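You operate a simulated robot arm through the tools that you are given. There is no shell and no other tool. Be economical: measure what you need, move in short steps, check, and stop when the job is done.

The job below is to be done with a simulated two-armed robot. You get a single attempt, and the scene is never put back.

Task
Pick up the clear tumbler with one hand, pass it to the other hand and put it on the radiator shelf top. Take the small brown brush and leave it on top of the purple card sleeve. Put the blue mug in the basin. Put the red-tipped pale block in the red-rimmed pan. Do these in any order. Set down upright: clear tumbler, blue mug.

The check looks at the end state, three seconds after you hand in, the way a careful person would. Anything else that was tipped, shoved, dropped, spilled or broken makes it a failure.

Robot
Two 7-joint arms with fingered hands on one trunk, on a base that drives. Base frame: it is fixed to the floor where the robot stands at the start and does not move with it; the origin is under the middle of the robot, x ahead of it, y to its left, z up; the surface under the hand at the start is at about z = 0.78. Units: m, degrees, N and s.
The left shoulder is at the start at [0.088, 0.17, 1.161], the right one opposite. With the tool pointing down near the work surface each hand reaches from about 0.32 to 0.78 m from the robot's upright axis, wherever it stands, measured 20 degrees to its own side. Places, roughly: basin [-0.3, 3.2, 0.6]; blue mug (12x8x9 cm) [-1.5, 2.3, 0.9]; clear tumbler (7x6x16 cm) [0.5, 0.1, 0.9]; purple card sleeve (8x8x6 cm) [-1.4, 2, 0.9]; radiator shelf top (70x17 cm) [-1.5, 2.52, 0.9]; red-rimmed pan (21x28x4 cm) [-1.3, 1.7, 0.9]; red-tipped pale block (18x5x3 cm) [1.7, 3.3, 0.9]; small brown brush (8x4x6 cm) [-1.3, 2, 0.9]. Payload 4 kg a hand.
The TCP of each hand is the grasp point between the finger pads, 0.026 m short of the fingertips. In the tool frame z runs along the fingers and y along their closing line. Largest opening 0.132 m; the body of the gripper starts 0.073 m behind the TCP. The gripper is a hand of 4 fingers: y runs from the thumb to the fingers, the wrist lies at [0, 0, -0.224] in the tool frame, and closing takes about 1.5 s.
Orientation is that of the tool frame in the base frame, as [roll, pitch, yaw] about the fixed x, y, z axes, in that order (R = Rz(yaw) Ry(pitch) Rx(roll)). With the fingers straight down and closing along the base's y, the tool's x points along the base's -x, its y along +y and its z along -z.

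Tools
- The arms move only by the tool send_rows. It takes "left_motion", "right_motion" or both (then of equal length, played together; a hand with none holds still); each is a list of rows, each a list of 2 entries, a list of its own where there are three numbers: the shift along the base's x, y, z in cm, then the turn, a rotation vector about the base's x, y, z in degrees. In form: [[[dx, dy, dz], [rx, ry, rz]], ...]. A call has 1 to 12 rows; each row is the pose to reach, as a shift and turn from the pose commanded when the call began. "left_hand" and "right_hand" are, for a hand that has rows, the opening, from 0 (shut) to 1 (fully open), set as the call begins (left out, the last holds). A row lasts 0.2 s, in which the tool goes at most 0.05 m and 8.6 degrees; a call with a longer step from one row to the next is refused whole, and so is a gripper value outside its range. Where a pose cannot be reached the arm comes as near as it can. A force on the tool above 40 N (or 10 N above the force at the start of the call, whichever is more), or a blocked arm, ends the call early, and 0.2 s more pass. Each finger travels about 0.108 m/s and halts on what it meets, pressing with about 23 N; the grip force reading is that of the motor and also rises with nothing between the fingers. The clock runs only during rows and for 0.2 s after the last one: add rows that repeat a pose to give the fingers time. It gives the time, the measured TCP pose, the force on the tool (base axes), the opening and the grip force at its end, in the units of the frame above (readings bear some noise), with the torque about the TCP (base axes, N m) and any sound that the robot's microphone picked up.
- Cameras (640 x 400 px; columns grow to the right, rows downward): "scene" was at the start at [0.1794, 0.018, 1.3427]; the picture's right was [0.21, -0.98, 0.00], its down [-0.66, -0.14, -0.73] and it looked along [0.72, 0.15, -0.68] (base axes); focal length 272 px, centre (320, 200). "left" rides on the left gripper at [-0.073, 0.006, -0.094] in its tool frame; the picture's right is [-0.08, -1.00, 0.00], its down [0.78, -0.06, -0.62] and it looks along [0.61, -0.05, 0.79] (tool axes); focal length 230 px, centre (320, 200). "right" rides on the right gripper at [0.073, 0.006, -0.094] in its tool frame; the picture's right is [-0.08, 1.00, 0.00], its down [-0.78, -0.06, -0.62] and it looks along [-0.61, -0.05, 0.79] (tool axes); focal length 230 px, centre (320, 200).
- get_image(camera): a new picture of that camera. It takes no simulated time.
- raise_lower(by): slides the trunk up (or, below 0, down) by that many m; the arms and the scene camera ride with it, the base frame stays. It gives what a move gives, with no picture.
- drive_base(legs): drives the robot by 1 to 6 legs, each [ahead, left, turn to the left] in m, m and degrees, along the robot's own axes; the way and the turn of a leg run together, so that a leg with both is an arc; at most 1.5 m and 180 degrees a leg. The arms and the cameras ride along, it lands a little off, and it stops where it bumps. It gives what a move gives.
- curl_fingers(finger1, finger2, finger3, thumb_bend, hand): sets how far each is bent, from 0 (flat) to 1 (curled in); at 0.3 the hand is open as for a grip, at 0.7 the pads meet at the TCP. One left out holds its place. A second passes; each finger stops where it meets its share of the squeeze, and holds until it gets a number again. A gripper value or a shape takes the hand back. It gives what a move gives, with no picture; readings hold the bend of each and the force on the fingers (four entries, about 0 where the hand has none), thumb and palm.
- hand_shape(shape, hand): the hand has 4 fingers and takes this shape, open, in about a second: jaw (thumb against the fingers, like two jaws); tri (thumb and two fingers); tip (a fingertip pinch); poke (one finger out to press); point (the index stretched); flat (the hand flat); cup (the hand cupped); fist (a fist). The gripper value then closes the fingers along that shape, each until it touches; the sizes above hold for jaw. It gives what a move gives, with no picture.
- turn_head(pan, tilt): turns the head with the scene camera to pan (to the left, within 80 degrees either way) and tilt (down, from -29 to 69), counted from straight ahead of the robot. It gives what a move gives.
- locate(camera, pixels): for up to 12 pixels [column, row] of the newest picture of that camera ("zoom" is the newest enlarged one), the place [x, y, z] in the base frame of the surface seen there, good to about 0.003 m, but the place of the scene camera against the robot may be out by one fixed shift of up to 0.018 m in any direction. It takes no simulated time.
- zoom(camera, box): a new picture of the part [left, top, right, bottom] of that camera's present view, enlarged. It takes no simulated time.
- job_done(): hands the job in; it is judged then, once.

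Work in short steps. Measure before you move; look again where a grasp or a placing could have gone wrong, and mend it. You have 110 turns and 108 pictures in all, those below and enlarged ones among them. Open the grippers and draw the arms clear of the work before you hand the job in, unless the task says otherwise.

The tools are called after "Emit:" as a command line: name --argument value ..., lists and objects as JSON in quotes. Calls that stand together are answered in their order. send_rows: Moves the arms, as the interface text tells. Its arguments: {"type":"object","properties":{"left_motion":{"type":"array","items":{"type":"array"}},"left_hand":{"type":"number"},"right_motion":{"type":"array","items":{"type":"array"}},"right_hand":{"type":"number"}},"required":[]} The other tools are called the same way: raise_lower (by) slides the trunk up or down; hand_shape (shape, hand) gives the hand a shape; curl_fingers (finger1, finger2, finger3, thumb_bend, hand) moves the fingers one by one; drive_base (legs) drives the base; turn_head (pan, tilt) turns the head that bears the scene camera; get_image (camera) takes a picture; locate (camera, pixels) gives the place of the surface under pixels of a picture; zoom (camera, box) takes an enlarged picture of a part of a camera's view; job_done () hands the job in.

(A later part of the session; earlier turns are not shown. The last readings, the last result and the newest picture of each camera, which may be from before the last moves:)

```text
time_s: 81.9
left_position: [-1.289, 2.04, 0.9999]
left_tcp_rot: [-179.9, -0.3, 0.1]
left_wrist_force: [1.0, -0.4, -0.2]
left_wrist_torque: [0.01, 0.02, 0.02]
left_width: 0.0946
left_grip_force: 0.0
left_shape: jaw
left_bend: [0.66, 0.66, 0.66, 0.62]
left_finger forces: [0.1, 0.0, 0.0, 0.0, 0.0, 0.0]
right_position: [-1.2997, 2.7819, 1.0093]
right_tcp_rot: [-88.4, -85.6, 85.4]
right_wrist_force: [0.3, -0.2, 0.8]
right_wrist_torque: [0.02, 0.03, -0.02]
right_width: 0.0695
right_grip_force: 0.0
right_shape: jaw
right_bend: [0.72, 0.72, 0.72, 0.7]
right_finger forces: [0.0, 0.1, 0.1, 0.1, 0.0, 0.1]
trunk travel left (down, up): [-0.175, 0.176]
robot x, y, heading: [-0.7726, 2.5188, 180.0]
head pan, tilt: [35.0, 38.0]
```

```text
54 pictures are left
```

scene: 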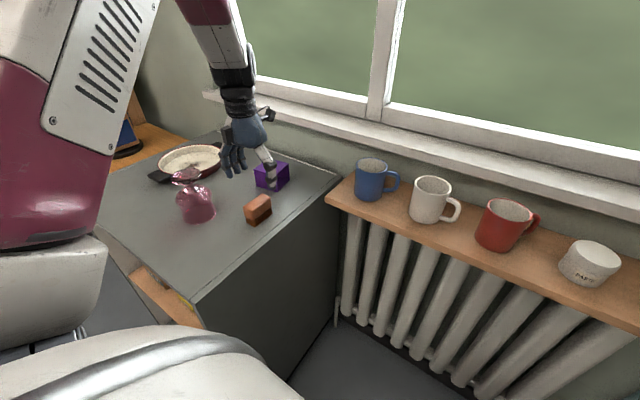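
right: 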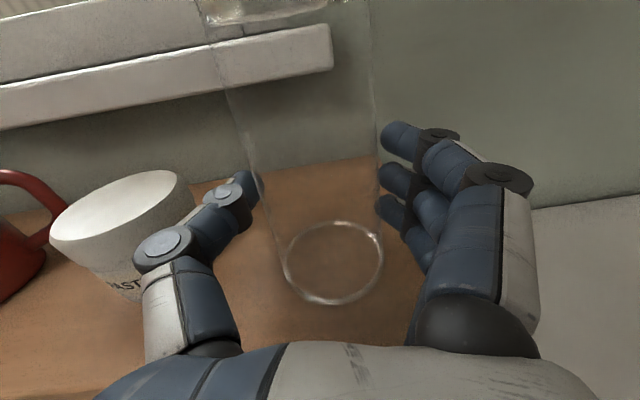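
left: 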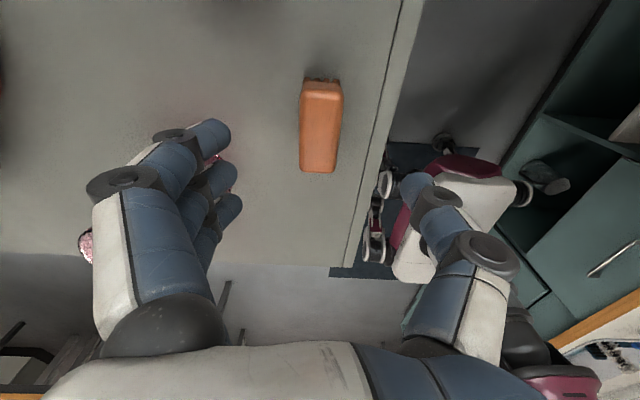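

Brush is centred between thumb and fingers. I lower to z≈0.903 and close.

Emit:
send_rows --left_motion '[[[0, 0.2, -3], [0, 0, 0]], [[0, 0.2, -6], [0, 0, 0]], [[0, 0.2, -8.5], [0, 0, 0]], [[0, 0.2, -9.7], [0, 0, 0]], [[0, 0.2, -9.7], [0, 0, 0]]]'

Emit:
send_rows --left_motion '[[[0, 0, 0], [0, 0, 0]], [[0, 0, 0], [0, 0, 0]], [[0, 0, 0], [0, 0, 0]], [[0, 0, 0], [0, 0, 0]], [[0, 0, 0], [0, 0, 0]], [[0, 0, 0], [0, 0, 0]], [[0, 0, 0], [0, 0, 0]]]' --left_hand 0

Emit:
get_image --camera "left"

```text
time_s: 83.1
left_position: [-1.288, 2.0452, 0.9045]
left_tcp_rot: [-179.9, -0.2, 0.1]
left_wrist_force: [-0.6, -0.2, 0.3]
left_wrist_torque: [0.03, 0.01, 0.01]
left_width: 0.0946
left_grip_force: 0.0
left_shape: jaw
left_bend: [0.66, 0.66, 0.66, 0.62]
left_finger forces: [0.0, 0.1, 0.0, 0.0, 0.1, 0.0]
right_position: [-1.3017, 2.7823, 1.0093]
right_tcp_rot: [-88.8, -85.7, 85.7]
right_wrist_force: [0.9, -0.1, -0.3]
right_wrist_torque: [0.03, 0.02, -0.03]
right_width: 0.0694
right_grip_force: 0.0
right_shape: jaw
right_bend: [0.72, 0.72, 0.72, 0.7]
right_finger forces: [0.0, 0.0, 0.0, 0.0, 0.0, 0.0]
trunk travel left (down, up): [-0.175, 0.176]
robot x, y, heading: [-0.7713, 2.5235, 179.7]
head pan, tilt: [35.0, 38.0]
```

```text
time_s: 84.7
left_position: [-1.2884, 2.0442, 0.9044]
left_tcp_rot: [-179.9, -0.1, 0.1]
left_wrist_force: [-0.3, 0.0, 0.0]
left_wrist_torque: [-0.02, 0.02, -0.01]
left_width: 0.0286
left_grip_force: 22.7
left_shape: jaw
left_bend: [0.73, 0.73, 0.73, 0.7]
left_finger forces: [6.8, 6.8, 6.9, 0.0, 20.7, 0.0]
right_position: [-1.3011, 2.7828, 1.0085]
right_tcp_rot: [-88.8, -85.6, 85.7]
right_wrist_force: [0.6, -0.5, 0.3]
right_wrist_torque: [-0.03, 0.01, 0.0]
right_width: 0.0692
right_grip_force: 0.1
right_shape: jaw
right_bend: [0.72, 0.72, 0.72, 0.7]
right_finger forces: [0.0, 0.0, 0.0, 0.1, 0.0, 0.1]
trunk travel left (down, up): [-0.175, 0.176]
robot x, y, heading: [-0.7734, 2.5244, 179.5]
head pan, tilt: [35.0, 38.0]
```

```text
53 pictures are left
```

left: 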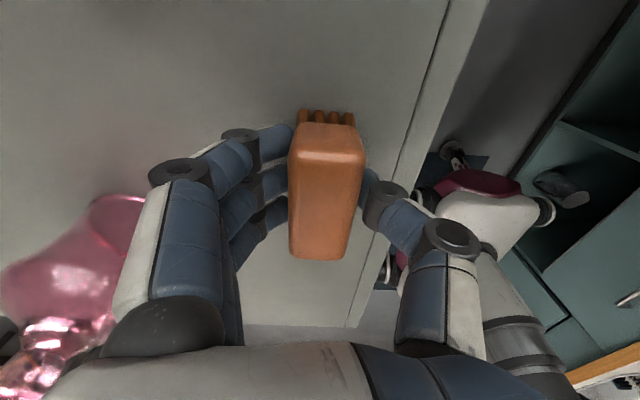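

Brush held by all fingers. I lift 12 cm and view the scene to calibrate the camera bias against the known brush pose.

Emit:
send_rows --left_motion '[[[0, 0, 3], [0, 0, 0]], [[0, 0, 6], [0, 0, 0]], [[0, 0, 9], [0, 0, 0]], [[0, 0, 12], [0, 0, 0]], [[0, 0, 12], [0, 0, 0]]]'

Emit:
zoom --camera "scene" --box '[150, 100, 350, 225]'

```text
time_s: 85.9
left_position: [-1.2887, 2.0459, 1.0243]
left_tcp_rot: [-179.9, -0.3, 0.1]
left_wrist_force: [0.1, 0.0, -0.5]
left_wrist_torque: [0.0, -0.02, 0.0]
left_width: 0.0286
left_grip_force: 23.5
left_shape: jaw
left_bend: [0.73, 0.73, 0.73, 0.7]
left_finger forces: [7.0, 6.9, 6.9, 0.1, 20.6, 0.0]
right_position: [-1.302, 2.7816, 1.0079]
right_tcp_rot: [-89.0, -85.5, 86.0]
right_wrist_force: [-0.3, 0.9, 0.8]
right_wrist_torque: [-0.01, -0.01, -0.02]
right_width: 0.0694
right_grip_force: 0.1
right_shape: jaw
right_bend: [0.72, 0.72, 0.72, 0.7]
right_finger forces: [0.0, 0.1, 0.1, 0.0, 0.0, 0.0]
trunk travel left (down, up): [-0.175, 0.176]
robot x, y, heading: [-0.7737, 2.5226, 180.0]
head pan, tilt: [35.0, 38.0]
```

```text
3.20 times, centred on (250, 162) of scene
```

zoom: 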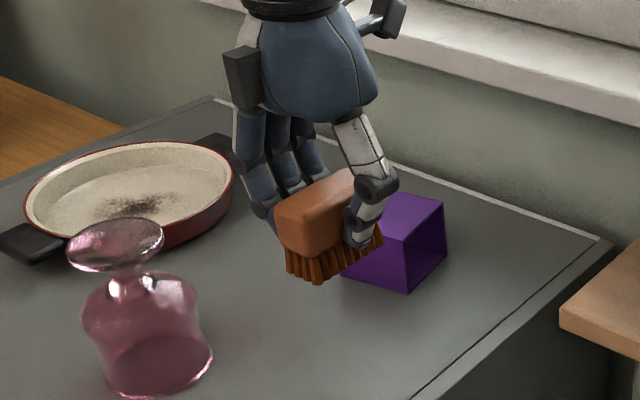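

I locate the brush's near vertical edge (~(315,240)) and the sleeve's features in the zoom to get the bias.

Emit:
locate --camera "zoom" --pixels '[[313, 238], [296, 235], [330, 235], [313, 222], [420, 200], [440, 200], [410, 225], [405, 260], [430, 240], [378, 265], [600, 240]]'

```text
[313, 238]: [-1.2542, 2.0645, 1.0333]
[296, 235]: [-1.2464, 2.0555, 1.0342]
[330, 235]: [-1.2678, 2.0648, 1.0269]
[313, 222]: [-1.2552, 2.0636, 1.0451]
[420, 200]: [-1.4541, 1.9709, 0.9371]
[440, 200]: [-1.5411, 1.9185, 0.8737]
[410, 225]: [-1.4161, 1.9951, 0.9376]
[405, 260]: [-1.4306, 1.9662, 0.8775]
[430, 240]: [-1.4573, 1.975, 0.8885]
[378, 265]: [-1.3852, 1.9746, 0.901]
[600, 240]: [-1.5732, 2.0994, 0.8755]
```

Bias is about (+0.003,+0.006,+0.015), so the sleeve's top centre is ≈(-1.423,1.956,0.920). I move the brush above it.

Emit:
send_rows --left_motion '[[[-3, -2, 1], [0, 0, 0]], [[-6, -4, 1], [0, 0, 0]], [[-9, -6, 1], [0, 0, 0]], [[-12, -8, 1], [0, 0, 0]], [[-13.5, -9, 1], [0, 0, 0]], [[-13.5, -9, -1], [0, 0, 0]], [[-13.5, -9, -3], [0, 0, 0]], [[-13.5, -9, -3], [0, 0, 0]]]'

Emit:
zoom --camera "scene" --box '[180, 80, 350, 210]'

Emit:
get_image --camera "left"

```text
time_s: 87.7
left_position: [-1.4243, 1.9547, 0.9939]
left_tcp_rot: [-179.9, -0.4, 0.1]
left_wrist_force: [0.6, -0.7, -0.2]
left_wrist_torque: [-0.01, -0.01, -0.01]
left_width: 0.0286
left_grip_force: 22.8
left_shape: jaw
left_bend: [0.73, 0.73, 0.73, 0.7]
left_finger forces: [6.9, 6.9, 6.8, 0.1, 20.8, 0.0]
right_position: [-1.3011, 2.7817, 1.0099]
right_tcp_rot: [-88.6, -85.6, 85.7]
right_wrist_force: [0.7, 0.3, 0.1]
right_wrist_torque: [0.0, -0.01, 0.05]
right_width: 0.0693
right_grip_force: 0.0
right_shape: jaw
right_bend: [0.72, 0.72, 0.72, 0.7]
right_finger forces: [0.0, 0.0, 0.0, 0.0, 0.0, 0.0]
trunk travel left (down, up): [-0.175, 0.176]
robot x, y, heading: [-0.7755, 2.52, 180.0]
head pan, tilt: [35.0, 38.0]
```

```text
3.08 times, centred on (265, 145) of scene
```

zoom: 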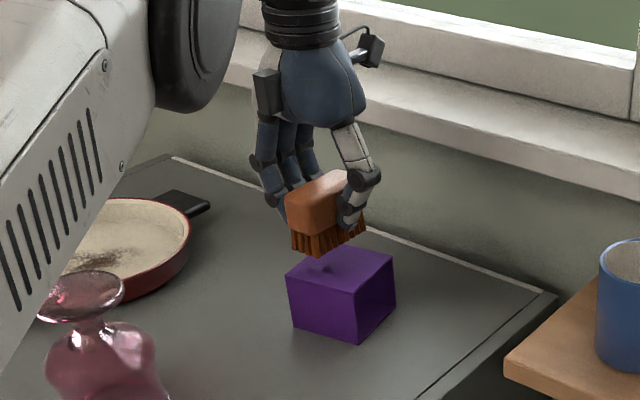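

```text
50 pictures are left
```

left: 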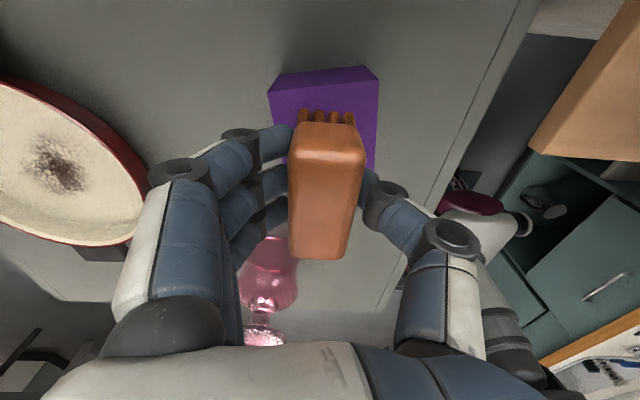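

The left camera also sees the sleeve; I measure its top edges there.

Emit:
locate --camera "left" --pixels '[[275, 100], [285, 125], [280, 97], [365, 87], [374, 90], [370, 155], [372, 120], [320, 95], [300, 76], [272, 92]]'

```text
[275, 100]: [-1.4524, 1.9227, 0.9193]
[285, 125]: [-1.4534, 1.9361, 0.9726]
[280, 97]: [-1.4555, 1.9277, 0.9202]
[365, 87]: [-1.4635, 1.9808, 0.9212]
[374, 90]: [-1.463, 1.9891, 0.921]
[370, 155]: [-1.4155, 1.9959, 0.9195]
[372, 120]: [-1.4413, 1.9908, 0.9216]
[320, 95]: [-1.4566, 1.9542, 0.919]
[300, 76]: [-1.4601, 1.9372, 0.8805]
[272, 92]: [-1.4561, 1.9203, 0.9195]
```

Sleeve top z=0.920, centre ≈(-1.421,1.959). I lower the brush to contact (~2.9 cm).

Emit:
send_rows --left_motion '[[[0.2, 0.4, -1], [0, 0, 0]], [[0.2, 0.4, -2], [0, 0, 0]], [[0.2, 0.4, -2.6], [0, 0, 0]], [[0.2, 0.4, -2.9], [0, 0, 0]], [[0.2, 0.4, -2.9], [0, 0, 0]]]'

Emit:
zoom --camera "scene" --box '[180, 80, 350, 210]'

```text
time_s: 88.9
left_position: [-1.422, 1.9602, 0.9645]
left_tcp_rot: [-180.0, -0.3, 0.2]
left_wrist_force: [0.1, -0.2, -0.5]
left_wrist_torque: [0.0, 0.0, 0.01]
left_width: 0.0287
left_grip_force: 22.5
left_shape: jaw
left_bend: [0.73, 0.73, 0.73, 0.7]
left_finger forces: [7.0, 6.9, 6.9, 0.1, 20.7, 0.0]
right_position: [-1.3015, 2.7823, 1.0093]
right_tcp_rot: [-88.8, -85.6, 85.8]
right_wrist_force: [-0.1, -0.7, 0.4]
right_wrist_torque: [-0.01, 0.03, -0.04]
right_width: 0.0693
right_grip_force: 0.1
right_shape: jaw
right_bend: [0.72, 0.72, 0.72, 0.7]
right_finger forces: [0.0, 0.1, 0.0, 0.0, 0.0, 0.0]
trunk travel left (down, up): [-0.175, 0.176]
robot x, y, heading: [-0.7705, 2.5252, 179.9]
head pan, tilt: [35.0, 38.0]
```

```text
3.08 times, centred on (265, 145) of scene
```

zoom: 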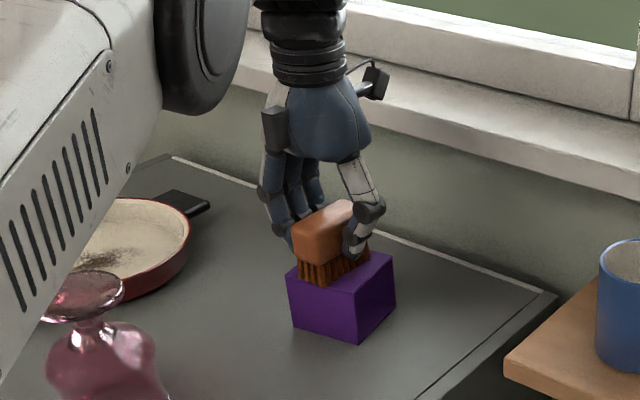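

Bristles are at the sleeve's top. I open and then lift straight up.

Emit:
send_rows --left_motion '[[[0, 0, -0.1], [0, 0, 0]], [[0, 0, -0.1], [0, 0, 0]], [[0, 0, -0.1], [0, 0, 0]], [[0, 0, -0.1], [0, 0, 0]], [[0, 0, 2], [0, 0, 0]], [[0, 0, 5], [0, 0, 0]], [[0, 0, 9], [0, 0, 0]], [[0, 0, 13], [0, 0, 0]], [[0, 0, 17], [0, 0, 0]], [[0, 0, 17], [0, 0, 0]]]' --left_hand 0.6

Emit:
get_image --camera "scene"

```text
time_s: 91.1
left_position: [-1.4128, 1.9666, 1.1299]
left_tcp_rot: [-179.9, -0.4, 0.1]
left_wrist_force: [-0.7, 0.0, 0.2]
left_wrist_torque: [0.01, -0.02, 0.0]
left_width: 0.0789
left_grip_force: 0.0
left_shape: jaw
left_bend: [0.71, 0.71, 0.71, 0.71]
left_finger forces: [0.0, 0.1, 0.1, 0.1, 0.0, 0.1]
left hand out of reach, approached as far as the arm can: row 9, 10
right_position: [-1.3016, 2.7822, 1.0098]
right_tcp_rot: [-89.4, -85.7, 86.4]
right_wrist_force: [-0.4, -0.7, -0.3]
right_wrist_torque: [0.02, 0.01, 0.05]
right_width: 0.0694
right_grip_force: 0.0
right_shape: jaw
right_bend: [0.72, 0.72, 0.72, 0.7]
right_finger forces: [0.0, 0.0, 0.1, 0.0, 0.0, 0.0]
trunk travel left (down, up): [-0.175, 0.176]
robot x, y, heading: [-0.7765, 2.5176, 180.0]
head pan, tilt: [35.0, 38.0]
```

```text
48 pictures are left
```

scene: 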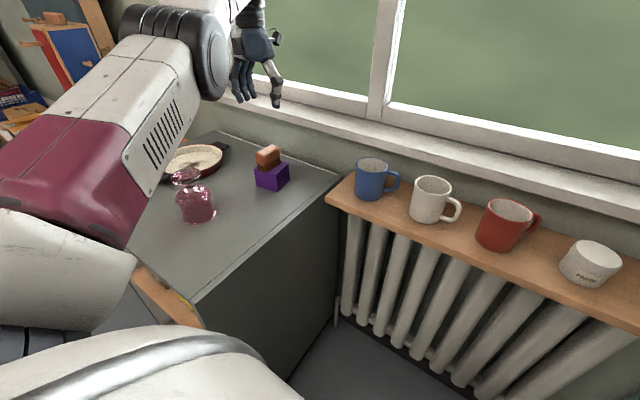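

Brush rests on the sleeve. For the blue mug I first need the right hand away from the tumbler and a closer look at the mug; I raise the right hand and shift it to the centre.

Emit:
send_rows --right_motion '[[[-0.5, -2, 3], [0, 0, 0]], [[-1, -4, 6], [0, 0, 0]], [[-1.5, -7, 9], [0, 0, 0]], [[-2, -10, 12], [0, 0, 0]], [[-2, -12, 14], [0, 0, 0]], [[-2, -12, 14], [0, 0, 0]]]'

Emit:
zoom --camera "scene" --box '[320, 130, 480, 230]'

Emit:
locate --camera "zoom" --pixels '[[205, 108], [140, 125], [270, 125], [205, 155], [205, 265], [290, 215], [310, 195], [205, 130], [280, 60], [280, 80], [150, 270]]'

```text
time_s: 92.5
left_position: [-1.4125, 1.9672, 1.1314]
left_tcp_rot: [180.0, -0.2, 0.1]
left_wrist_force: [0.5, 0.1, -0.4]
left_wrist_torque: [-0.02, 0.0, 0.02]
left_width: 0.0786
left_grip_force: 0.1
left_shape: jaw
left_bend: [0.71, 0.71, 0.71, 0.71]
left_finger forces: [0.0, 0.0, 0.0, 0.1, 0.0, 0.0]
right_position: [-1.3222, 2.6549, 1.1479]
right_tcp_rot: [-89.1, -85.5, 86.1]
right_wrist_force: [-0.2, -0.5, 0.0]
right_wrist_torque: [-0.04, -0.02, -0.01]
right_width: 0.0692
right_grip_force: 0.1
right_shape: jaw
right_bend: [0.72, 0.72, 0.72, 0.7]
right_finger forces: [0.1, 0.0, 0.0, 0.0, 0.1, 0.0]
right hand out of reach, approached as far as the arm can: row 1, 2, 3, 4
trunk travel left (down, up): [-0.175, 0.176]
robot x, y, heading: [-0.772, 2.5196, 179.5]
head pan, tilt: [35.0, 38.0]
```

```text
4.00 times, centred on (400, 180) of scene
```

zoom: 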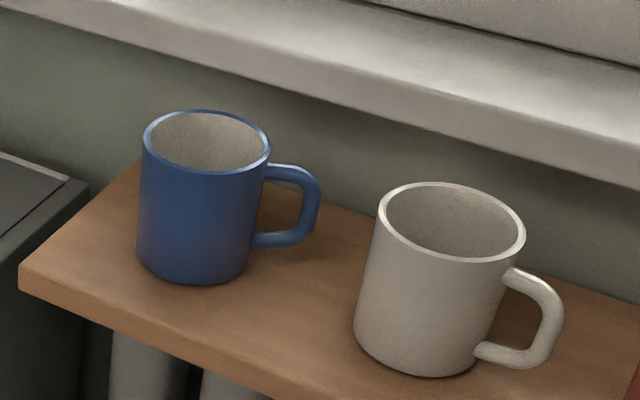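

```text
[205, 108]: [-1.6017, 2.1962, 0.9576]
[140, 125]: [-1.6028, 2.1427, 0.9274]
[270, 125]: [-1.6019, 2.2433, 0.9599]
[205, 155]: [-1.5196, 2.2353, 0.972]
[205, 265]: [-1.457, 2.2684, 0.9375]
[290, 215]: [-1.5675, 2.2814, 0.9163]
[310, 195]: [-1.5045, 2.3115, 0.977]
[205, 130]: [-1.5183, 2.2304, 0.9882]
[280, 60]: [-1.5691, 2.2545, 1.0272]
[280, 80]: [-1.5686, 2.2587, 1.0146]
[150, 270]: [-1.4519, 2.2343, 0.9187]
```

Mug centre ≈(-1.493,2.244), handle toward +y. I pull the left hand back to over (-1.36,2.2) with a 45° turn (thumb back-right, fingers front-left) to avoid the handle and sill.

Emit:
send_rows --left_motion '[[[1, 3, 0], [0, 0, 7.5]], [[2, 7, 0], [0, 0, 15]], [[3, 11, 0], [0, 0, 22.5]], [[4, 15, 0], [0, 0, 30]], [[5, 19, 0], [0, 0, 37.5]], [[6, 23, 0], [0, 0, 45]], [[6, 23, 0], [0, 0, 45]]]' --left_hand 1.0

Emit:
get_image --camera "scene"

```text
time_s: 94.1
left_position: [-1.3532, 2.1953, 1.1309]
left_tcp_rot: [-179.9, -0.3, 45.2]
left_wrist_force: [0.7, -0.2, 0.4]
left_wrist_torque: [0.01, -0.01, 0.01]
left_width: 0.1319
left_grip_force: 0.0
left_shape: jaw
left_bend: [0.3, 0.3, 0.3, 0.3]
left_finger forces: [0.0, 0.1, 0.1, 0.1, 0.0, 0.0]
right_position: [-1.3212, 2.6544, 1.1483]
right_tcp_rot: [-89.2, -85.7, 86.2]
right_wrist_force: [-0.6, -0.6, 0.3]
right_wrist_torque: [0.04, -0.04, -0.05]
right_width: 0.0695
right_grip_force: 0.1
right_shape: jaw
right_bend: [0.72, 0.72, 0.72, 0.7]
right_finger forces: [0.1, 0.1, 0.0, 0.1, 0.0, 0.0]
trunk travel left (down, up): [-0.175, 0.176]
robot x, y, heading: [-0.7751, 2.5245, 179.8]
head pan, tilt: [35.0, 38.0]
```

```text
46 pictures are left
```

scene: 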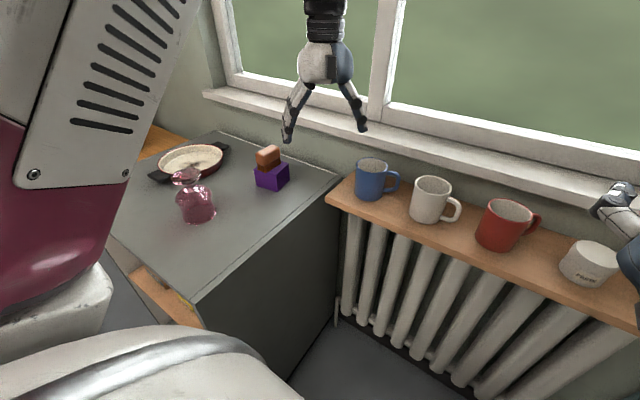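

I drive 0.1 m ahead so the mug is within comfortable reach; both hands are clear above the shelf.

Emit:
drive_base --legs '[[0.1, 0, 0]]'

Emit:
get_image --camera "left"

Emit:
get_image --camera "scene"

```text
time_s: 95.3
left_position: [-1.4523, 2.1929, 1.1311]
left_tcp_rot: [-180.0, -0.2, 45.3]
left_wrist_force: [-0.9, 0.5, -0.2]
left_wrist_torque: [0.0, -0.03, 0.04]
left_width: 0.1321
left_grip_force: 0.1
left_shape: jaw
left_bend: [0.3, 0.3, 0.3, 0.3]
left_finger forces: [0.1, 0.0, 0.0, 0.0, 0.0, 0.1]
right_position: [-1.4231, 2.6531, 1.1481]
right_tcp_rot: [-89.4, -85.6, 86.6]
right_wrist_force: [-0.5, 0.2, -0.8]
right_wrist_torque: [0.0, 0.0, 0.0]
right_width: 0.0693
right_grip_force: 0.0
right_shape: jaw
right_bend: [0.72, 0.72, 0.72, 0.7]
right_finger forces: [0.0, 0.0, 0.0, 0.1, 0.0, 0.0]
trunk travel left (down, up): [-0.175, 0.176]
robot x, y, heading: [-0.8714, 2.5245, -180.1]
head pan, tilt: [35.0, 38.0]
```

```text
45 pictures are left
```

left: 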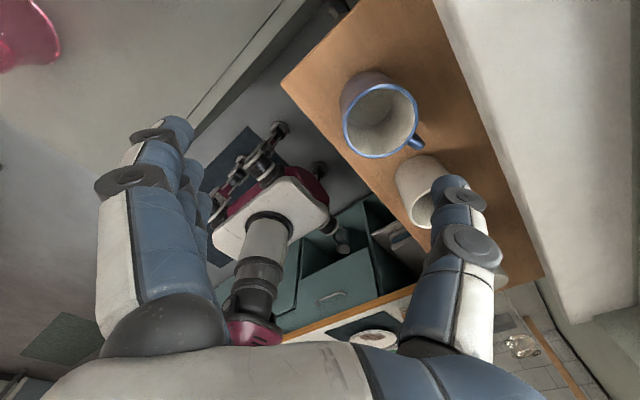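

```text
44 pictures are left
```

scene: 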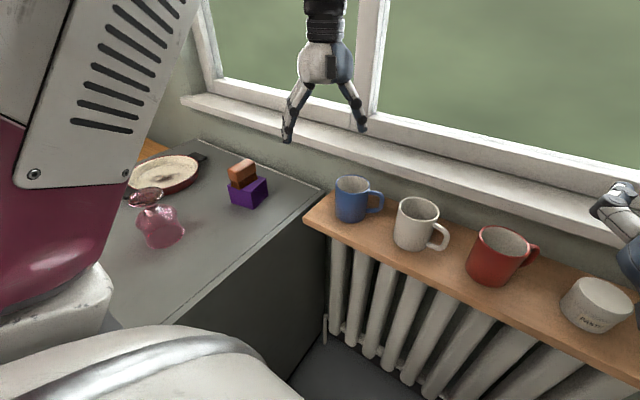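

The left camera sees the mug's rim (380,120) and handle (415,142). I measure them.

Emit:
locate --camera "left" --pixels '[[344, 120], [417, 108], [378, 83], [383, 157], [414, 142], [424, 147], [380, 125], [290, 85], [470, 80], [400, 190]]'

Emit:
zoom --camera "left" --box '[280, 40, 520, 240]'

```text
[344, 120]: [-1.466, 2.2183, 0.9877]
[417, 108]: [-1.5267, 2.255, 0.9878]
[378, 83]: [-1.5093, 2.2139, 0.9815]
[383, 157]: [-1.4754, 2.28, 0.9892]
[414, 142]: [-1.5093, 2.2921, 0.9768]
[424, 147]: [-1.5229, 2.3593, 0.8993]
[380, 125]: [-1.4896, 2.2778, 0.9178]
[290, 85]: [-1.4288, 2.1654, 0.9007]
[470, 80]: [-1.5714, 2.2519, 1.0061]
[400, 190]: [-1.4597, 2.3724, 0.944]
```

```text
2.00 times, centred on (400, 140) of left
```

zoom: 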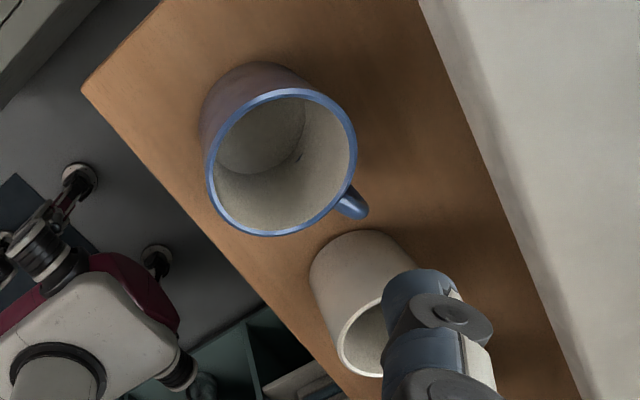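

Rim centre ≈(-1.494,2.245), z=0.988; handle at ~108°. I turn 15° more (thumb at 150°, clear of the handle) and position above.

Emit:
send_rows --left_motion '[[[-1, 1.5, 0], [0, 0, 5]], [[-2, 3, 0], [0, 0, 10]], [[-3, 4.2, -1], [0, 0, 15]], [[-3.8, 5, -3], [0, 0, 15]], [[-3.8, 5, -6], [0, 0, 15]], [[-3.8, 5, -8], [0, 0, 15]], [[-3.8, 5, -8], [0, 0, 15]]]' --left_hand 0.86

Emit:
get_image --camera "left"

Emit:
zoom --camera "scene" --box '[260, 90, 480, 250]'

```text
time_s: 96.9
left_position: [-1.4896, 2.2443, 1.0519]
left_tcp_rot: [-179.9, -0.3, 60.2]
left_wrist_force: [-0.5, 0.3, 0.6]
left_wrist_torque: [-0.02, -0.02, 0.01]
left_width: 0.1135
left_grip_force: 0.0
left_shape: jaw
left_bend: [0.53, 0.53, 0.53, 0.49]
left_finger forces: [0.0, 0.1, 0.0, 0.0, 0.0, 0.0]
right_position: [-1.4223, 2.6531, 1.1498]
right_tcp_rot: [-88.7, -85.6, 86.0]
right_wrist_force: [0.2, 0.8, 0.9]
right_wrist_torque: [0.05, 0.03, 0.02]
right_width: 0.0692
right_grip_force: 0.1
right_shape: jaw
right_bend: [0.72, 0.72, 0.72, 0.7]
right_finger forces: [0.1, 0.0, 0.0, 0.0, 0.1, 0.0]
trunk travel left (down, up): [-0.175, 0.176]
robot x, y, heading: [-0.8748, 2.5201, -180.2]
head pan, tilt: [35.0, 38.0]
```

```text
42 pictures are left
```

left: 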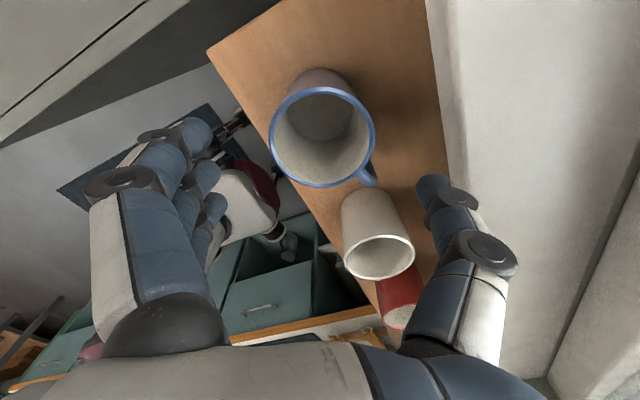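

```text
2.50 times, centred on (370, 170) of scene
```

zoom: 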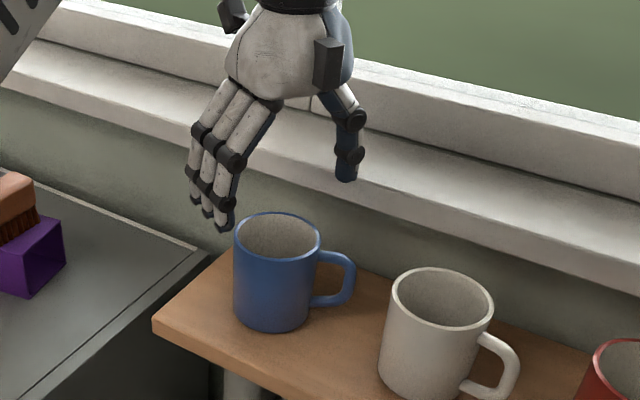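

I check the thumb's outermost points against the sill edge.

Emit:
locate --camera "left" --pixels '[[512, 260], [490, 250], [476, 203], [460, 200], [435, 182], [442, 60], [460, 150], [322, 135], [322, 183], [275, 130], [372, 130]]'

```text
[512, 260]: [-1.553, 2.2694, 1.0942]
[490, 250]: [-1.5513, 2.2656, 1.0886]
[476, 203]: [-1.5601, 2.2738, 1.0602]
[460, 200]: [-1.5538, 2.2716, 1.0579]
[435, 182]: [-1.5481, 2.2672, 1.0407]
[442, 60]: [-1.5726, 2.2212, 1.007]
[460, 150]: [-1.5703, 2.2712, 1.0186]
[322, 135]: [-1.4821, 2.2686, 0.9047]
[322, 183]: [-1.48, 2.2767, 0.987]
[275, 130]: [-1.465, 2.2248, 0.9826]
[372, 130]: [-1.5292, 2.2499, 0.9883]
```

Thumb's outermost point is x=-1.560 against the sill's -1.572; fine. I narrow to 0.8 and lower to z≈0.968.

Emit:
send_rows --left_motion '[[[0.2, 0, -1], [0, 0, 0]], [[0.2, 0, -3], [0, 0, 0]], [[0.2, 0, -5], [0, 0, 0]], [[0.2, 0, -7], [0, 0, 0]], [[0.2, 0, -8.4], [0, 0, 0]], [[0.2, 0, -8.4], [0, 0, 0]]]' --left_hand 0.8

Emit:
get_image --camera "left"

Emit:
zoom --camera "scene" --box '[260, 90, 480, 250]'

```text
time_s: 98.3
left_position: [-1.4865, 2.2449, 0.9678]
left_tcp_rot: [-179.9, -0.2, 60.2]
left_wrist_force: [1.1, 0.0, -0.1]
left_wrist_torque: [0.0, -0.01, 0.01]
left_width: 0.1058
left_grip_force: 0.1
left_shape: jaw
left_bend: [0.59, 0.59, 0.59, 0.55]
left_finger forces: [0.0, 0.0, 0.0, 0.0, 0.1, 0.0]
right_position: [-1.4216, 2.6534, 1.1483]
right_tcp_rot: [-88.8, -85.5, 86.0]
right_wrist_force: [0.5, 0.2, -0.2]
right_wrist_torque: [0.04, -0.02, 0.01]
right_width: 0.0692
right_grip_force: 0.1
right_shape: jaw
right_bend: [0.72, 0.72, 0.72, 0.7]
right_finger forces: [0.0, 0.0, 0.0, 0.1, 0.0, 0.1]
trunk travel left (down, up): [-0.175, 0.176]
robot x, y, heading: [-0.8724, 2.5243, -180.0]
head pan, tilt: [35.0, 38.0]
```

```text
40 pictures are left
```

left: 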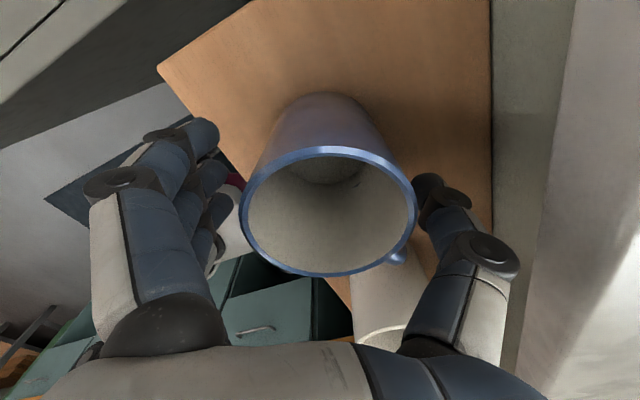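

```text
2.50 times, centred on (370, 170) of scene
```

zoom: 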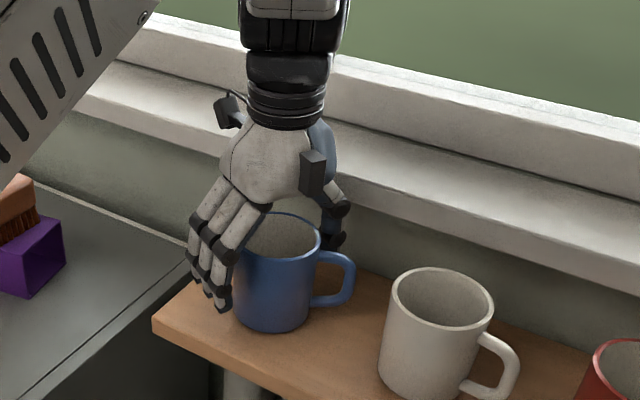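

The mug is between thumb and fingers, the handle clear. I close.

Emit:
send_rows --left_motion '[[[0, 0, 0], [0, 0, 0]], [[0, 0, 0], [0, 0, 0]], [[0, 0, 0], [0, 0, 0]], [[0, 0, 0], [0, 0, 0]], [[0, 0, 0], [0, 0, 0]], [[0, 0, 0], [0, 0, 0]], [[0, 0, 0], [0, 0, 0]]]' --left_hand 0

Emit:
get_image --camera "left"

```text
time_s: 99.9
left_position: [-1.4873, 2.245, 0.9685]
left_tcp_rot: [-179.8, -0.3, 60.3]
left_wrist_force: [-0.9, 1.8, -0.1]
left_wrist_torque: [0.01, -0.04, -0.02]
left_width: 0.0646
left_grip_force: 23.0
left_shape: jaw
left_bend: [0.73, 0.73, 0.73, 0.7]
left_finger forces: [6.9, 6.9, 7.1, 0.0, 21.3, 0.0]
right_position: [-1.4225, 2.6539, 1.1482]
right_tcp_rot: [-89.0, -85.6, 86.3]
right_wrist_force: [-0.1, -0.5, -0.1]
right_wrist_torque: [0.01, 0.05, -0.01]
right_width: 0.0694
right_grip_force: 0.0
right_shape: jaw
right_bend: [0.72, 0.72, 0.72, 0.7]
right_finger forces: [0.1, 0.0, 0.0, 0.0, 0.1, 0.0]
trunk travel left (down, up): [-0.175, 0.176]
robot x, y, heading: [-0.8699, 2.5226, -180.0]
head pan, tilt: [35.0, 38.0]
```

```text
38 pictures are left
```

left: 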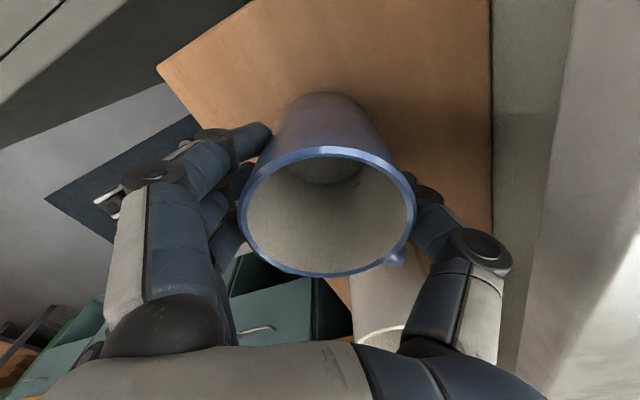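

Mug gripped (bottom 6.9 cm under TCP). I lift it straight up 16 cm and draw it back slightly.

Emit:
send_rows --left_motion '[[[0, 0, 2], [0, 0, 0]], [[0.3, 0, 5], [0, 0, 0]], [[0.6, 0, 9], [0, 0, 0]], [[1, 0, 13], [0, 0, 0]], [[2, 0, 16], [0, 0, 0]], [[5, 0, 16], [0, 0, 0]], [[8, 0, 16], [0, 0, 0]], [[8, 0, 16], [0, 0, 0]]]'

Emit:
get_image --camera "scene"

```text
time_s: 101.7
left_position: [-1.4087, 2.2442, 1.1274]
left_tcp_rot: [-179.9, -0.2, 60.3]
left_wrist_force: [2.1, -0.5, -3.0]
left_wrist_torque: [-0.02, -0.02, 0.01]
left_width: 0.0645
left_grip_force: 23.1
left_shape: jaw
left_bend: [0.73, 0.73, 0.73, 0.7]
left_finger forces: [7.4, 7.2, 7.1, 0.0, 21.3, 0.0]
right_position: [-1.4234, 2.6539, 1.1478]
right_tcp_rot: [-89.6, -85.6, 86.6]
right_wrist_force: [-0.4, -0.4, 0.7]
right_wrist_torque: [0.0, 0.02, 0.01]
right_width: 0.0695
right_grip_force: 0.1
right_shape: jaw
right_bend: [0.72, 0.72, 0.72, 0.7]
right_finger forces: [0.0, 0.0, 0.0, 0.0, 0.0, 0.0]
trunk travel left (down, up): [-0.175, 0.176]
robot x, y, heading: [-0.8765, 2.5222, -180.0]
head pan, tilt: [35.0, 38.0]
```

```text
37 pictures are left
```

scene: 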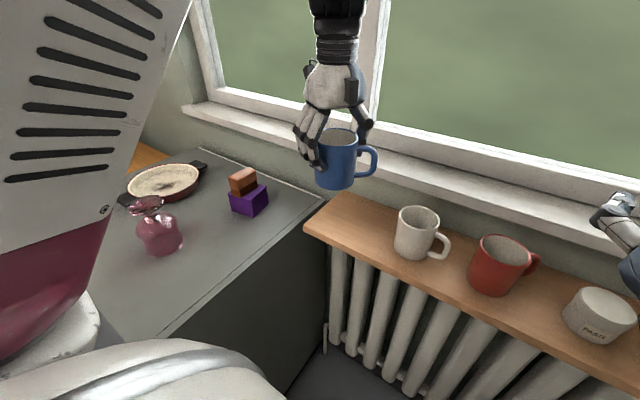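

The mug is held upright. I back 0.6 m, shift 0.2 m left, and turn right 90° to face the sink counter.

Emit:
drive_base --legs '[[-0.65, 0, 0], [0, 0.2, 0], [0, 0, -90]]'

Emit:
turn_head --pan 0 --tilt 35

Emit:
get_image --camera "scene"

```text
time_s: 111.0
left_position: [-0.5286, 2.8501, 1.1263]
left_tcp_rot: [-179.9, -0.2, -28.3]
left_wrist_force: [-0.3, -0.4, -2.3]
left_wrist_torque: [-0.02, -0.02, 0.0]
left_width: 0.0643
left_grip_force: 23.1
left_shape: jaw
left_bend: [0.73, 0.73, 0.73, 0.7]
left_finger forces: [7.6, 6.8, 6.9, 0.1, 21.0, 0.0]
right_position: [-0.1191, 2.8736, 1.1477]
right_tcp_rot: [-89.0, -85.5, -2.4]
right_wrist_force: [0.3, -0.5, 0.0]
right_wrist_torque: [0.03, -0.03, -0.02]
right_width: 0.0692
right_grip_force: 0.1
right_shape: jaw
right_bend: [0.72, 0.72, 0.72, 0.7]
right_finger forces: [0.1, 0.0, 0.0, 0.1, 0.0, 0.0]
trunk travel left (down, up): [-0.175, 0.176]
robot x, y, heading: [-0.2352, 2.3235, 91.4]
head pan, tilt: [35.0, 38.0]
```

```text
time_s: 112.0
left_position: [-0.5287, 2.8495, 1.1279]
left_tcp_rot: [-179.9, -0.4, -28.3]
left_wrist_force: [1.1, 0.2, -3.6]
left_wrist_torque: [0.01, 0.0, 0.01]
left_width: 0.0641
left_grip_force: 22.9
left_shape: jaw
left_bend: [0.73, 0.73, 0.73, 0.7]
left_finger forces: [7.6, 6.9, 7.0, 0.0, 21.1, 0.1]
right_position: [-0.1205, 2.875, 1.1488]
right_tcp_rot: [-89.1, -85.7, -2.3]
right_wrist_force: [0.8, -0.2, 0.1]
right_wrist_torque: [0.0, 0.0, 0.0]
right_width: 0.069
right_grip_force: 0.1
right_shape: jaw
right_bend: [0.72, 0.72, 0.72, 0.7]
right_finger forces: [0.0, 0.0, 0.1, 0.0, 0.1, 0.0]
trunk travel left (down, up): [-0.175, 0.176]
robot x, y, heading: [-0.2375, 2.3265, 91.5]
head pan, tilt: [0.0, 35.0]
```

```text
36 pictures are left
```

scene: 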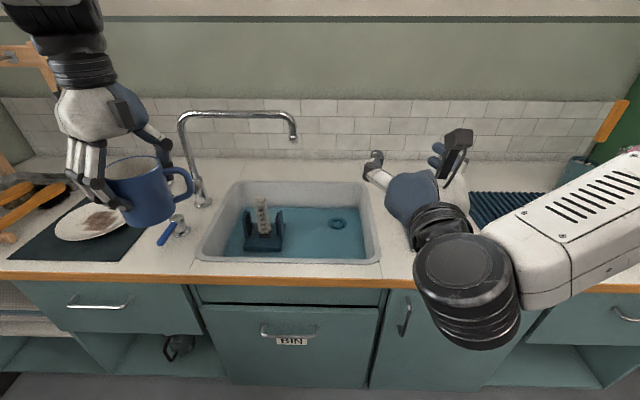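

The basin contains a blue holder (262,230) and a drain (337,222); tap spout spans cols 180–296. I measure all these.

Emit:
locate --camera "scene" --pixels '[[320, 240], [320, 212], [337, 222], [280, 235], [263, 205], [235, 215], [365, 240], [293, 135], [185, 120], [205, 200], [300, 262], [300, 275]]'

Emit:
zoom --camera "scene" --box '[170, 100, 410, 290]'

```text
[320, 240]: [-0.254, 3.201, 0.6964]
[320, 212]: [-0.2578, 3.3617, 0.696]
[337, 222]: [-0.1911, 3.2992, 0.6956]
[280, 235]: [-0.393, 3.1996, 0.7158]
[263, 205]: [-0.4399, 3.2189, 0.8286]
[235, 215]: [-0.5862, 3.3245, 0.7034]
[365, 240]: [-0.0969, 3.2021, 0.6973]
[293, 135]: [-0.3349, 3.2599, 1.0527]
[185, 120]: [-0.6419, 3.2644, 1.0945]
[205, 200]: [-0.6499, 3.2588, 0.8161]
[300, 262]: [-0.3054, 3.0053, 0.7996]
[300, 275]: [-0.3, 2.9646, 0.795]
```

```text
2.11 times, centred on (290, 195) of scene
```

zoom: 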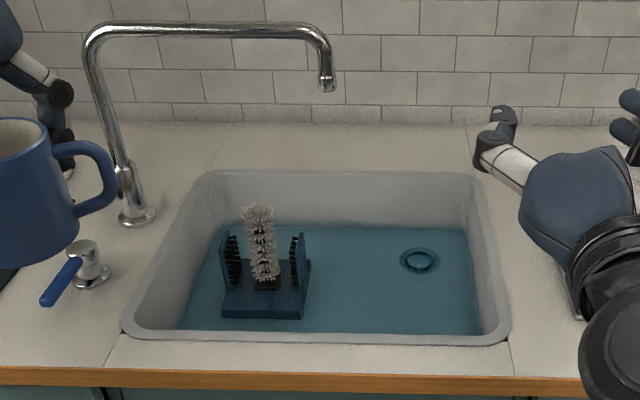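

Basin floor ≈0.68, interior x -0.56…-0.06, y 3.05…3.40; spout ends at x≈-0.335. I'll set the mug at about (-0.20,3.16). Drive right 0.22 first, then shift the left arm inward.

Emit:
drive_base --legs '[[0, -0.22, -1.5]]'

Emit:
send_rows --left_motion '[[[3, 0, 0], [0, 0, 0]], [[6, 0, 0], [0, 0, 0]], [[9, 0, 0], [0, 0, 0]], [[10, 0, 0], [0, 0, 0]], [[10, 0, 0], [0, 0, 0]]]'

```text
time_s: 114.5
left_position: [-0.2962, 2.8599, 1.1281]
left_tcp_rot: [-179.9, -0.4, -29.5]
left_wrist_force: [-0.6, -0.2, -2.8]
left_wrist_torque: [0.0, 0.03, 0.0]
left_width: 0.0644
left_grip_force: 23.7
left_shape: jaw
left_bend: [0.73, 0.73, 0.73, 0.7]
left_finger forces: [7.6, 6.9, 6.9, 0.0, 21.1, 0.1]
right_position: [0.1131, 2.8749, 1.1486]
right_tcp_rot: [-89.1, -85.6, -3.5]
right_wrist_force: [-0.5, 0.2, 0.3]
right_wrist_torque: [-0.04, -0.01, 0.01]
right_width: 0.0693
right_grip_force: 0.0
right_shape: jaw
right_bend: [0.72, 0.72, 0.72, 0.7]
right_finger forces: [0.0, 0.1, 0.0, 0.0, 0.0, 0.0]
trunk travel left (down, up): [-0.175, 0.176]
robot x, y, heading: [-0.0152, 2.3268, 90.4]
head pan, tilt: [0.0, 35.0]
```

```text
time_s: 115.7
left_position: [-0.2074, 2.8618, 1.1276]
left_tcp_rot: [-178.4, -4.0, -27.5]
left_wrist_force: [-0.2, 0.3, -2.2]
left_wrist_torque: [-0.01, 0.04, -0.01]
left_width: 0.0642
left_grip_force: 23.3
left_shape: jaw
left_bend: [0.73, 0.73, 0.73, 0.7]
left_finger forces: [7.7, 6.9, 6.9, 0.0, 21.0, 0.1]
right_position: [0.113, 2.8748, 1.1482]
right_tcp_rot: [-89.0, -85.6, -3.6]
right_wrist_force: [0.3, -0.5, -0.2]
right_wrist_torque: [0.03, -0.01, 0.01]
right_width: 0.0689
right_grip_force: 0.0
right_shape: jaw
right_bend: [0.72, 0.72, 0.72, 0.7]
right_finger forces: [0.1, 0.0, 0.0, 0.0, 0.0, 0.0]
trunk travel left (down, up): [-0.175, 0.176]
robot x, y, heading: [-0.013, 2.3286, 90.2]
head pan, tilt: [0.0, 35.0]
```

The left arm tilts 4° at this inner limit, so I shift arm back 5 cm and move the base right 0.06, then ahead 0.2.

Emit:
send_rows --left_motion '[[[-3, 0, 0], [0, 0, 0]], [[-5, 0, 0], [0, 0, 0]], [[-5, 0, 0], [0, 0, 0]]]'

Emit:
drive_base --legs '[[0, -0.06, 0], [0.2, 0, 0]]'

Emit:
turn_head --pan 12 --tilt 45

Emit:
get_image --camera "scene"

Emit:
get_image --camera "left"

```text
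time_s: 116.5
left_position: [-0.2487, 2.8592, 1.1277]
left_tcp_rot: [-179.4, -0.9, -29.1]
left_wrist_force: [0.0, -0.2, -2.7]
left_wrist_torque: [-0.01, 0.02, 0.03]
left_width: 0.0642
left_grip_force: 22.8
left_shape: jaw
left_bend: [0.73, 0.73, 0.73, 0.7]
left_finger forces: [7.7, 6.8, 7.1, 0.0, 21.1, 0.0]
right_position: [0.1134, 2.8757, 1.148]
right_tcp_rot: [-88.7, -85.7, -3.9]
right_wrist_force: [0.0, 1.0, 1.5]
right_wrist_torque: [0.01, 0.04, 0.0]
right_width: 0.0692
right_grip_force: 0.0
right_shape: jaw
right_bend: [0.72, 0.72, 0.72, 0.7]
right_finger forces: [0.0, 0.0, 0.1, 0.1, 0.1, 0.0]
trunk travel left (down, up): [-0.175, 0.176]
robot x, y, heading: [-0.0172, 2.3262, 90.3]
head pan, tilt: [0.0, 35.0]
```

```text
time_s: 118.9
left_position: [-0.1906, 3.0609, 1.1266]
left_tcp_rot: [-179.5, -0.9, -29.3]
left_wrist_force: [0.5, 0.1, -4.8]
left_wrist_torque: [-0.06, 0.0, 0.02]
left_width: 0.0644
left_grip_force: 22.6
left_shape: jaw
left_bend: [0.73, 0.73, 0.73, 0.7]
left_finger forces: [7.7, 6.9, 6.9, 0.0, 21.1, 0.1]
right_position: [0.174, 3.0759, 1.1496]
right_tcp_rot: [-89.4, -85.6, -3.4]
right_wrist_force: [-0.5, 0.6, 0.3]
right_wrist_torque: [0.02, -0.01, 0.05]
right_width: 0.0695
right_grip_force: 0.0
right_shape: jaw
right_bend: [0.72, 0.72, 0.72, 0.7]
right_finger forces: [0.0, 0.1, 0.0, 0.0, 0.0, 0.0]
trunk travel left (down, up): [-0.175, 0.176]
robot x, y, heading: [0.0412, 2.5312, 90.1]
head pan, tilt: [0.0, 35.0]
```

```text
time_s: 119.7
left_position: [-0.1895, 3.0602, 1.1258]
left_tcp_rot: [-179.5, -1.1, -29.2]
left_wrist_force: [-0.2, 0.6, -2.3]
left_wrist_torque: [0.01, 0.04, 0.0]
left_width: 0.0645
left_grip_force: 23.0
left_shape: jaw
left_bend: [0.73, 0.73, 0.73, 0.7]
left_finger forces: [7.6, 6.8, 7.0, 0.0, 21.1, 0.0]
right_position: [0.1737, 3.0745, 1.1484]
right_tcp_rot: [-88.9, -85.6, -3.8]
right_wrist_force: [-0.4, 0.5, 0.0]
right_wrist_torque: [0.01, -0.01, 0.0]
right_width: 0.0693
right_grip_force: 0.1
right_shape: jaw
right_bend: [0.72, 0.72, 0.72, 0.7]
right_finger forces: [0.0, 0.1, 0.0, 0.1, 0.1, 0.0]
trunk travel left (down, up): [-0.175, 0.176]
robot x, y, heading: [0.0449, 2.5249, 89.9]
head pan, tilt: [12.0, 45.0]
```

```text
34 pictures are left
```

scene: 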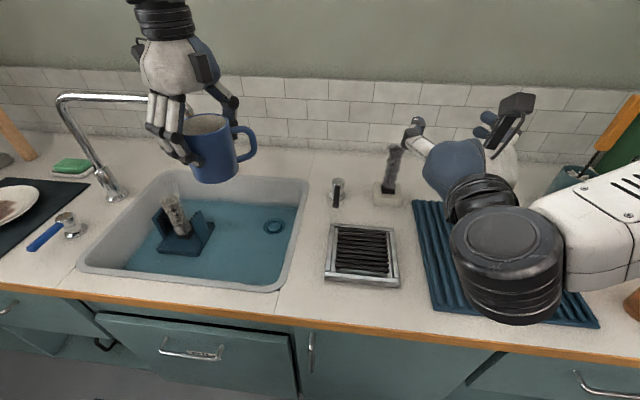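

```text
33 pictures are left
```

left: 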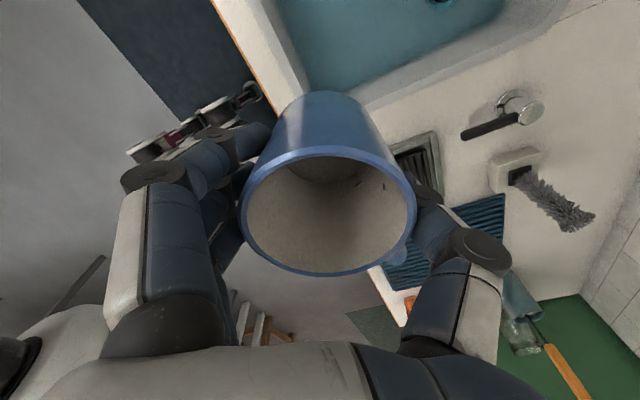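

Hand is at (-0.19,3.06). Right half of the basin is free; I move to y=3.20 and lower to z≈0.80 first.

Emit:
send_rows --left_motion '[[[0, 4, 0], [0, 0, 0]], [[0, 8, 0], [0, 0, 0]], [[0, 12, 0], [0, 0, 0]], [[0, 14, -1], [0, 0, 0]], [[0, 14, -5], [0, 0, 0]], [[0, 14, -9], [0, 0, 0]], [[0, 14, -13], [0, 0, 0]], [[0, 14, -17], [0, 0, 0]], [[0, 14, -21], [0, 0, 0]], [[0, 14, -25], [0, 0, 0]], [[0, 14, -29], [0, 0, 0]], [[0, 14, -29], [0, 0, 0]]]'

Emit:
get_image --camera "scene"

```text
time_s: 122.3
left_position: [-0.1908, 3.1984, 0.8359]
left_tcp_rot: [-179.4, -0.8, -29.3]
left_wrist_force: [-0.7, -0.1, -2.8]
left_wrist_torque: [0.01, 0.01, -0.01]
left_width: 0.0641
left_grip_force: 23.1
left_shape: jaw
left_bend: [0.73, 0.73, 0.73, 0.7]
left_finger forces: [7.7, 6.8, 7.0, 0.0, 21.0, 0.1]
right_position: [0.174, 3.0748, 1.1493]
right_tcp_rot: [-88.5, -85.5, -4.1]
right_wrist_force: [-0.3, 0.2, 0.0]
right_wrist_torque: [0.02, 0.04, -0.01]
right_width: 0.0691
right_grip_force: 0.1
right_shape: jaw
right_bend: [0.72, 0.72, 0.72, 0.7]
right_finger forces: [0.0, 0.0, 0.0, 0.0, 0.1, 0.1]
trunk travel left (down, up): [-0.175, 0.176]
robot x, y, heading: [0.0402, 2.5258, 89.9]
head pan, tilt: [12.0, 45.0]
```

```text
32 pictures are left
```

scene: 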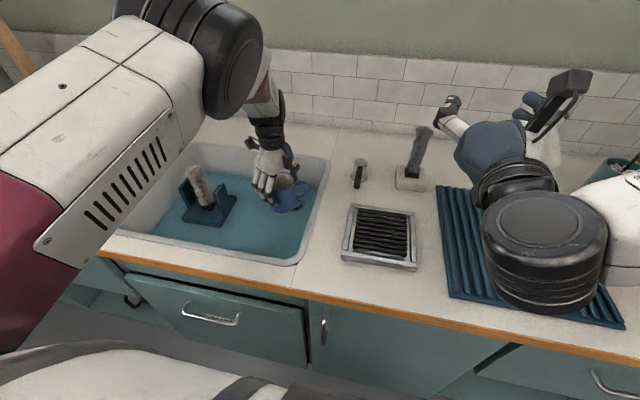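

Mug is over the free right half. I lower slowly until it touches the floor (expected TCP ≈0.75).

Emit:
send_rows --left_motion '[[[0, 0, -2.5], [0, 0, 0]], [[0, 0, -5], [0, 0, 0]], [[0, 0, -7], [0, 0, 0]], [[0, 0, -7.8], [0, 0, 0]], [[0, 0, -8.3], [0, 0, 0]], [[0, 0, -8.6], [0, 0, 0]], [[0, 0, -8.6], [0, 0, 0]]]'

Emit:
zoom --camera "scene" --box '[140, 90, 360, 270]'

```text
time_s: 123.9
left_position: [-0.1905, 3.1997, 0.7512]
left_tcp_rot: [-179.5, -1.0, -29.3]
left_wrist_force: [-0.1, -0.3, -2.7]
left_wrist_torque: [-0.07, 0.02, -0.03]
left_width: 0.0642
left_grip_force: 22.7
left_shape: jaw
left_bend: [0.73, 0.73, 0.73, 0.7]
left_finger forces: [7.8, 6.9, 7.1, 0.0, 20.9, 0.0]
right_position: [0.174, 3.0748, 1.1485]
right_tcp_rot: [-88.9, -85.6, -3.8]
right_wrist_force: [-0.2, -0.2, 0.0]
right_wrist_torque: [-0.01, -0.04, 0.0]
right_width: 0.0694
right_grip_force: 0.1
right_shape: jaw
right_bend: [0.72, 0.72, 0.72, 0.7]
right_finger forces: [0.1, 0.0, 0.0, 0.0, 0.1, 0.0]
trunk travel left (down, up): [-0.175, 0.176]
robot x, y, heading: [0.0412, 2.5276, 90.3]
head pan, tilt: [12.0, 45.0]
```

```text
2.22 times, centred on (250, 180) of scene
```

zoom: 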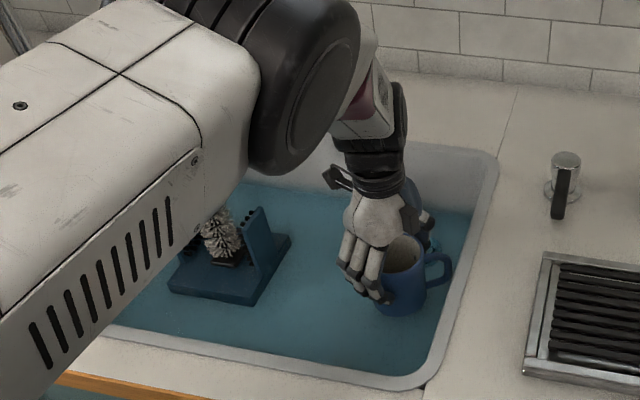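

Still carrying weight (-2.7 N); just above the floor. I lower in 3 mm steps to contact.

Emit:
send_rows --left_motion '[[[0, 0, -0.3], [0, 0, 0]], [[0, 0, -0.5], [0, 0, 0]], [[0, 0, -0.5], [0, 0, 0]], [[0, 0, -0.5], [0, 0, 0]]]'

```text
time_s: 124.9
left_position: [-0.1891, 3.1996, 0.7453]
left_tcp_rot: [-179.5, -1.0, -29.4]
left_wrist_force: [-0.3, 0.7, -3.1]
left_wrist_torque: [-0.03, 0.06, 0.0]
left_width: 0.0645
left_grip_force: 23.0
left_shape: jaw
left_bend: [0.73, 0.73, 0.73, 0.7]
left_finger forces: [7.8, 6.9, 7.2, 0.0, 20.9, 0.0]
right_position: [0.1725, 3.0757, 1.1487]
right_tcp_rot: [-89.0, -85.7, -3.8]
right_wrist_force: [0.9, 0.2, 0.6]
right_wrist_torque: [0.0, 0.0, -0.01]
right_width: 0.0695
right_grip_force: 0.1
right_shape: jaw
right_bend: [0.72, 0.72, 0.72, 0.7]
right_finger forces: [0.0, 0.1, 0.1, 0.0, 0.0, 0.1]
trunk travel left (down, up): [-0.175, 0.176]
robot x, y, heading: [0.0423, 2.5281, 89.9]
head pan, tilt: [12.0, 45.0]
```

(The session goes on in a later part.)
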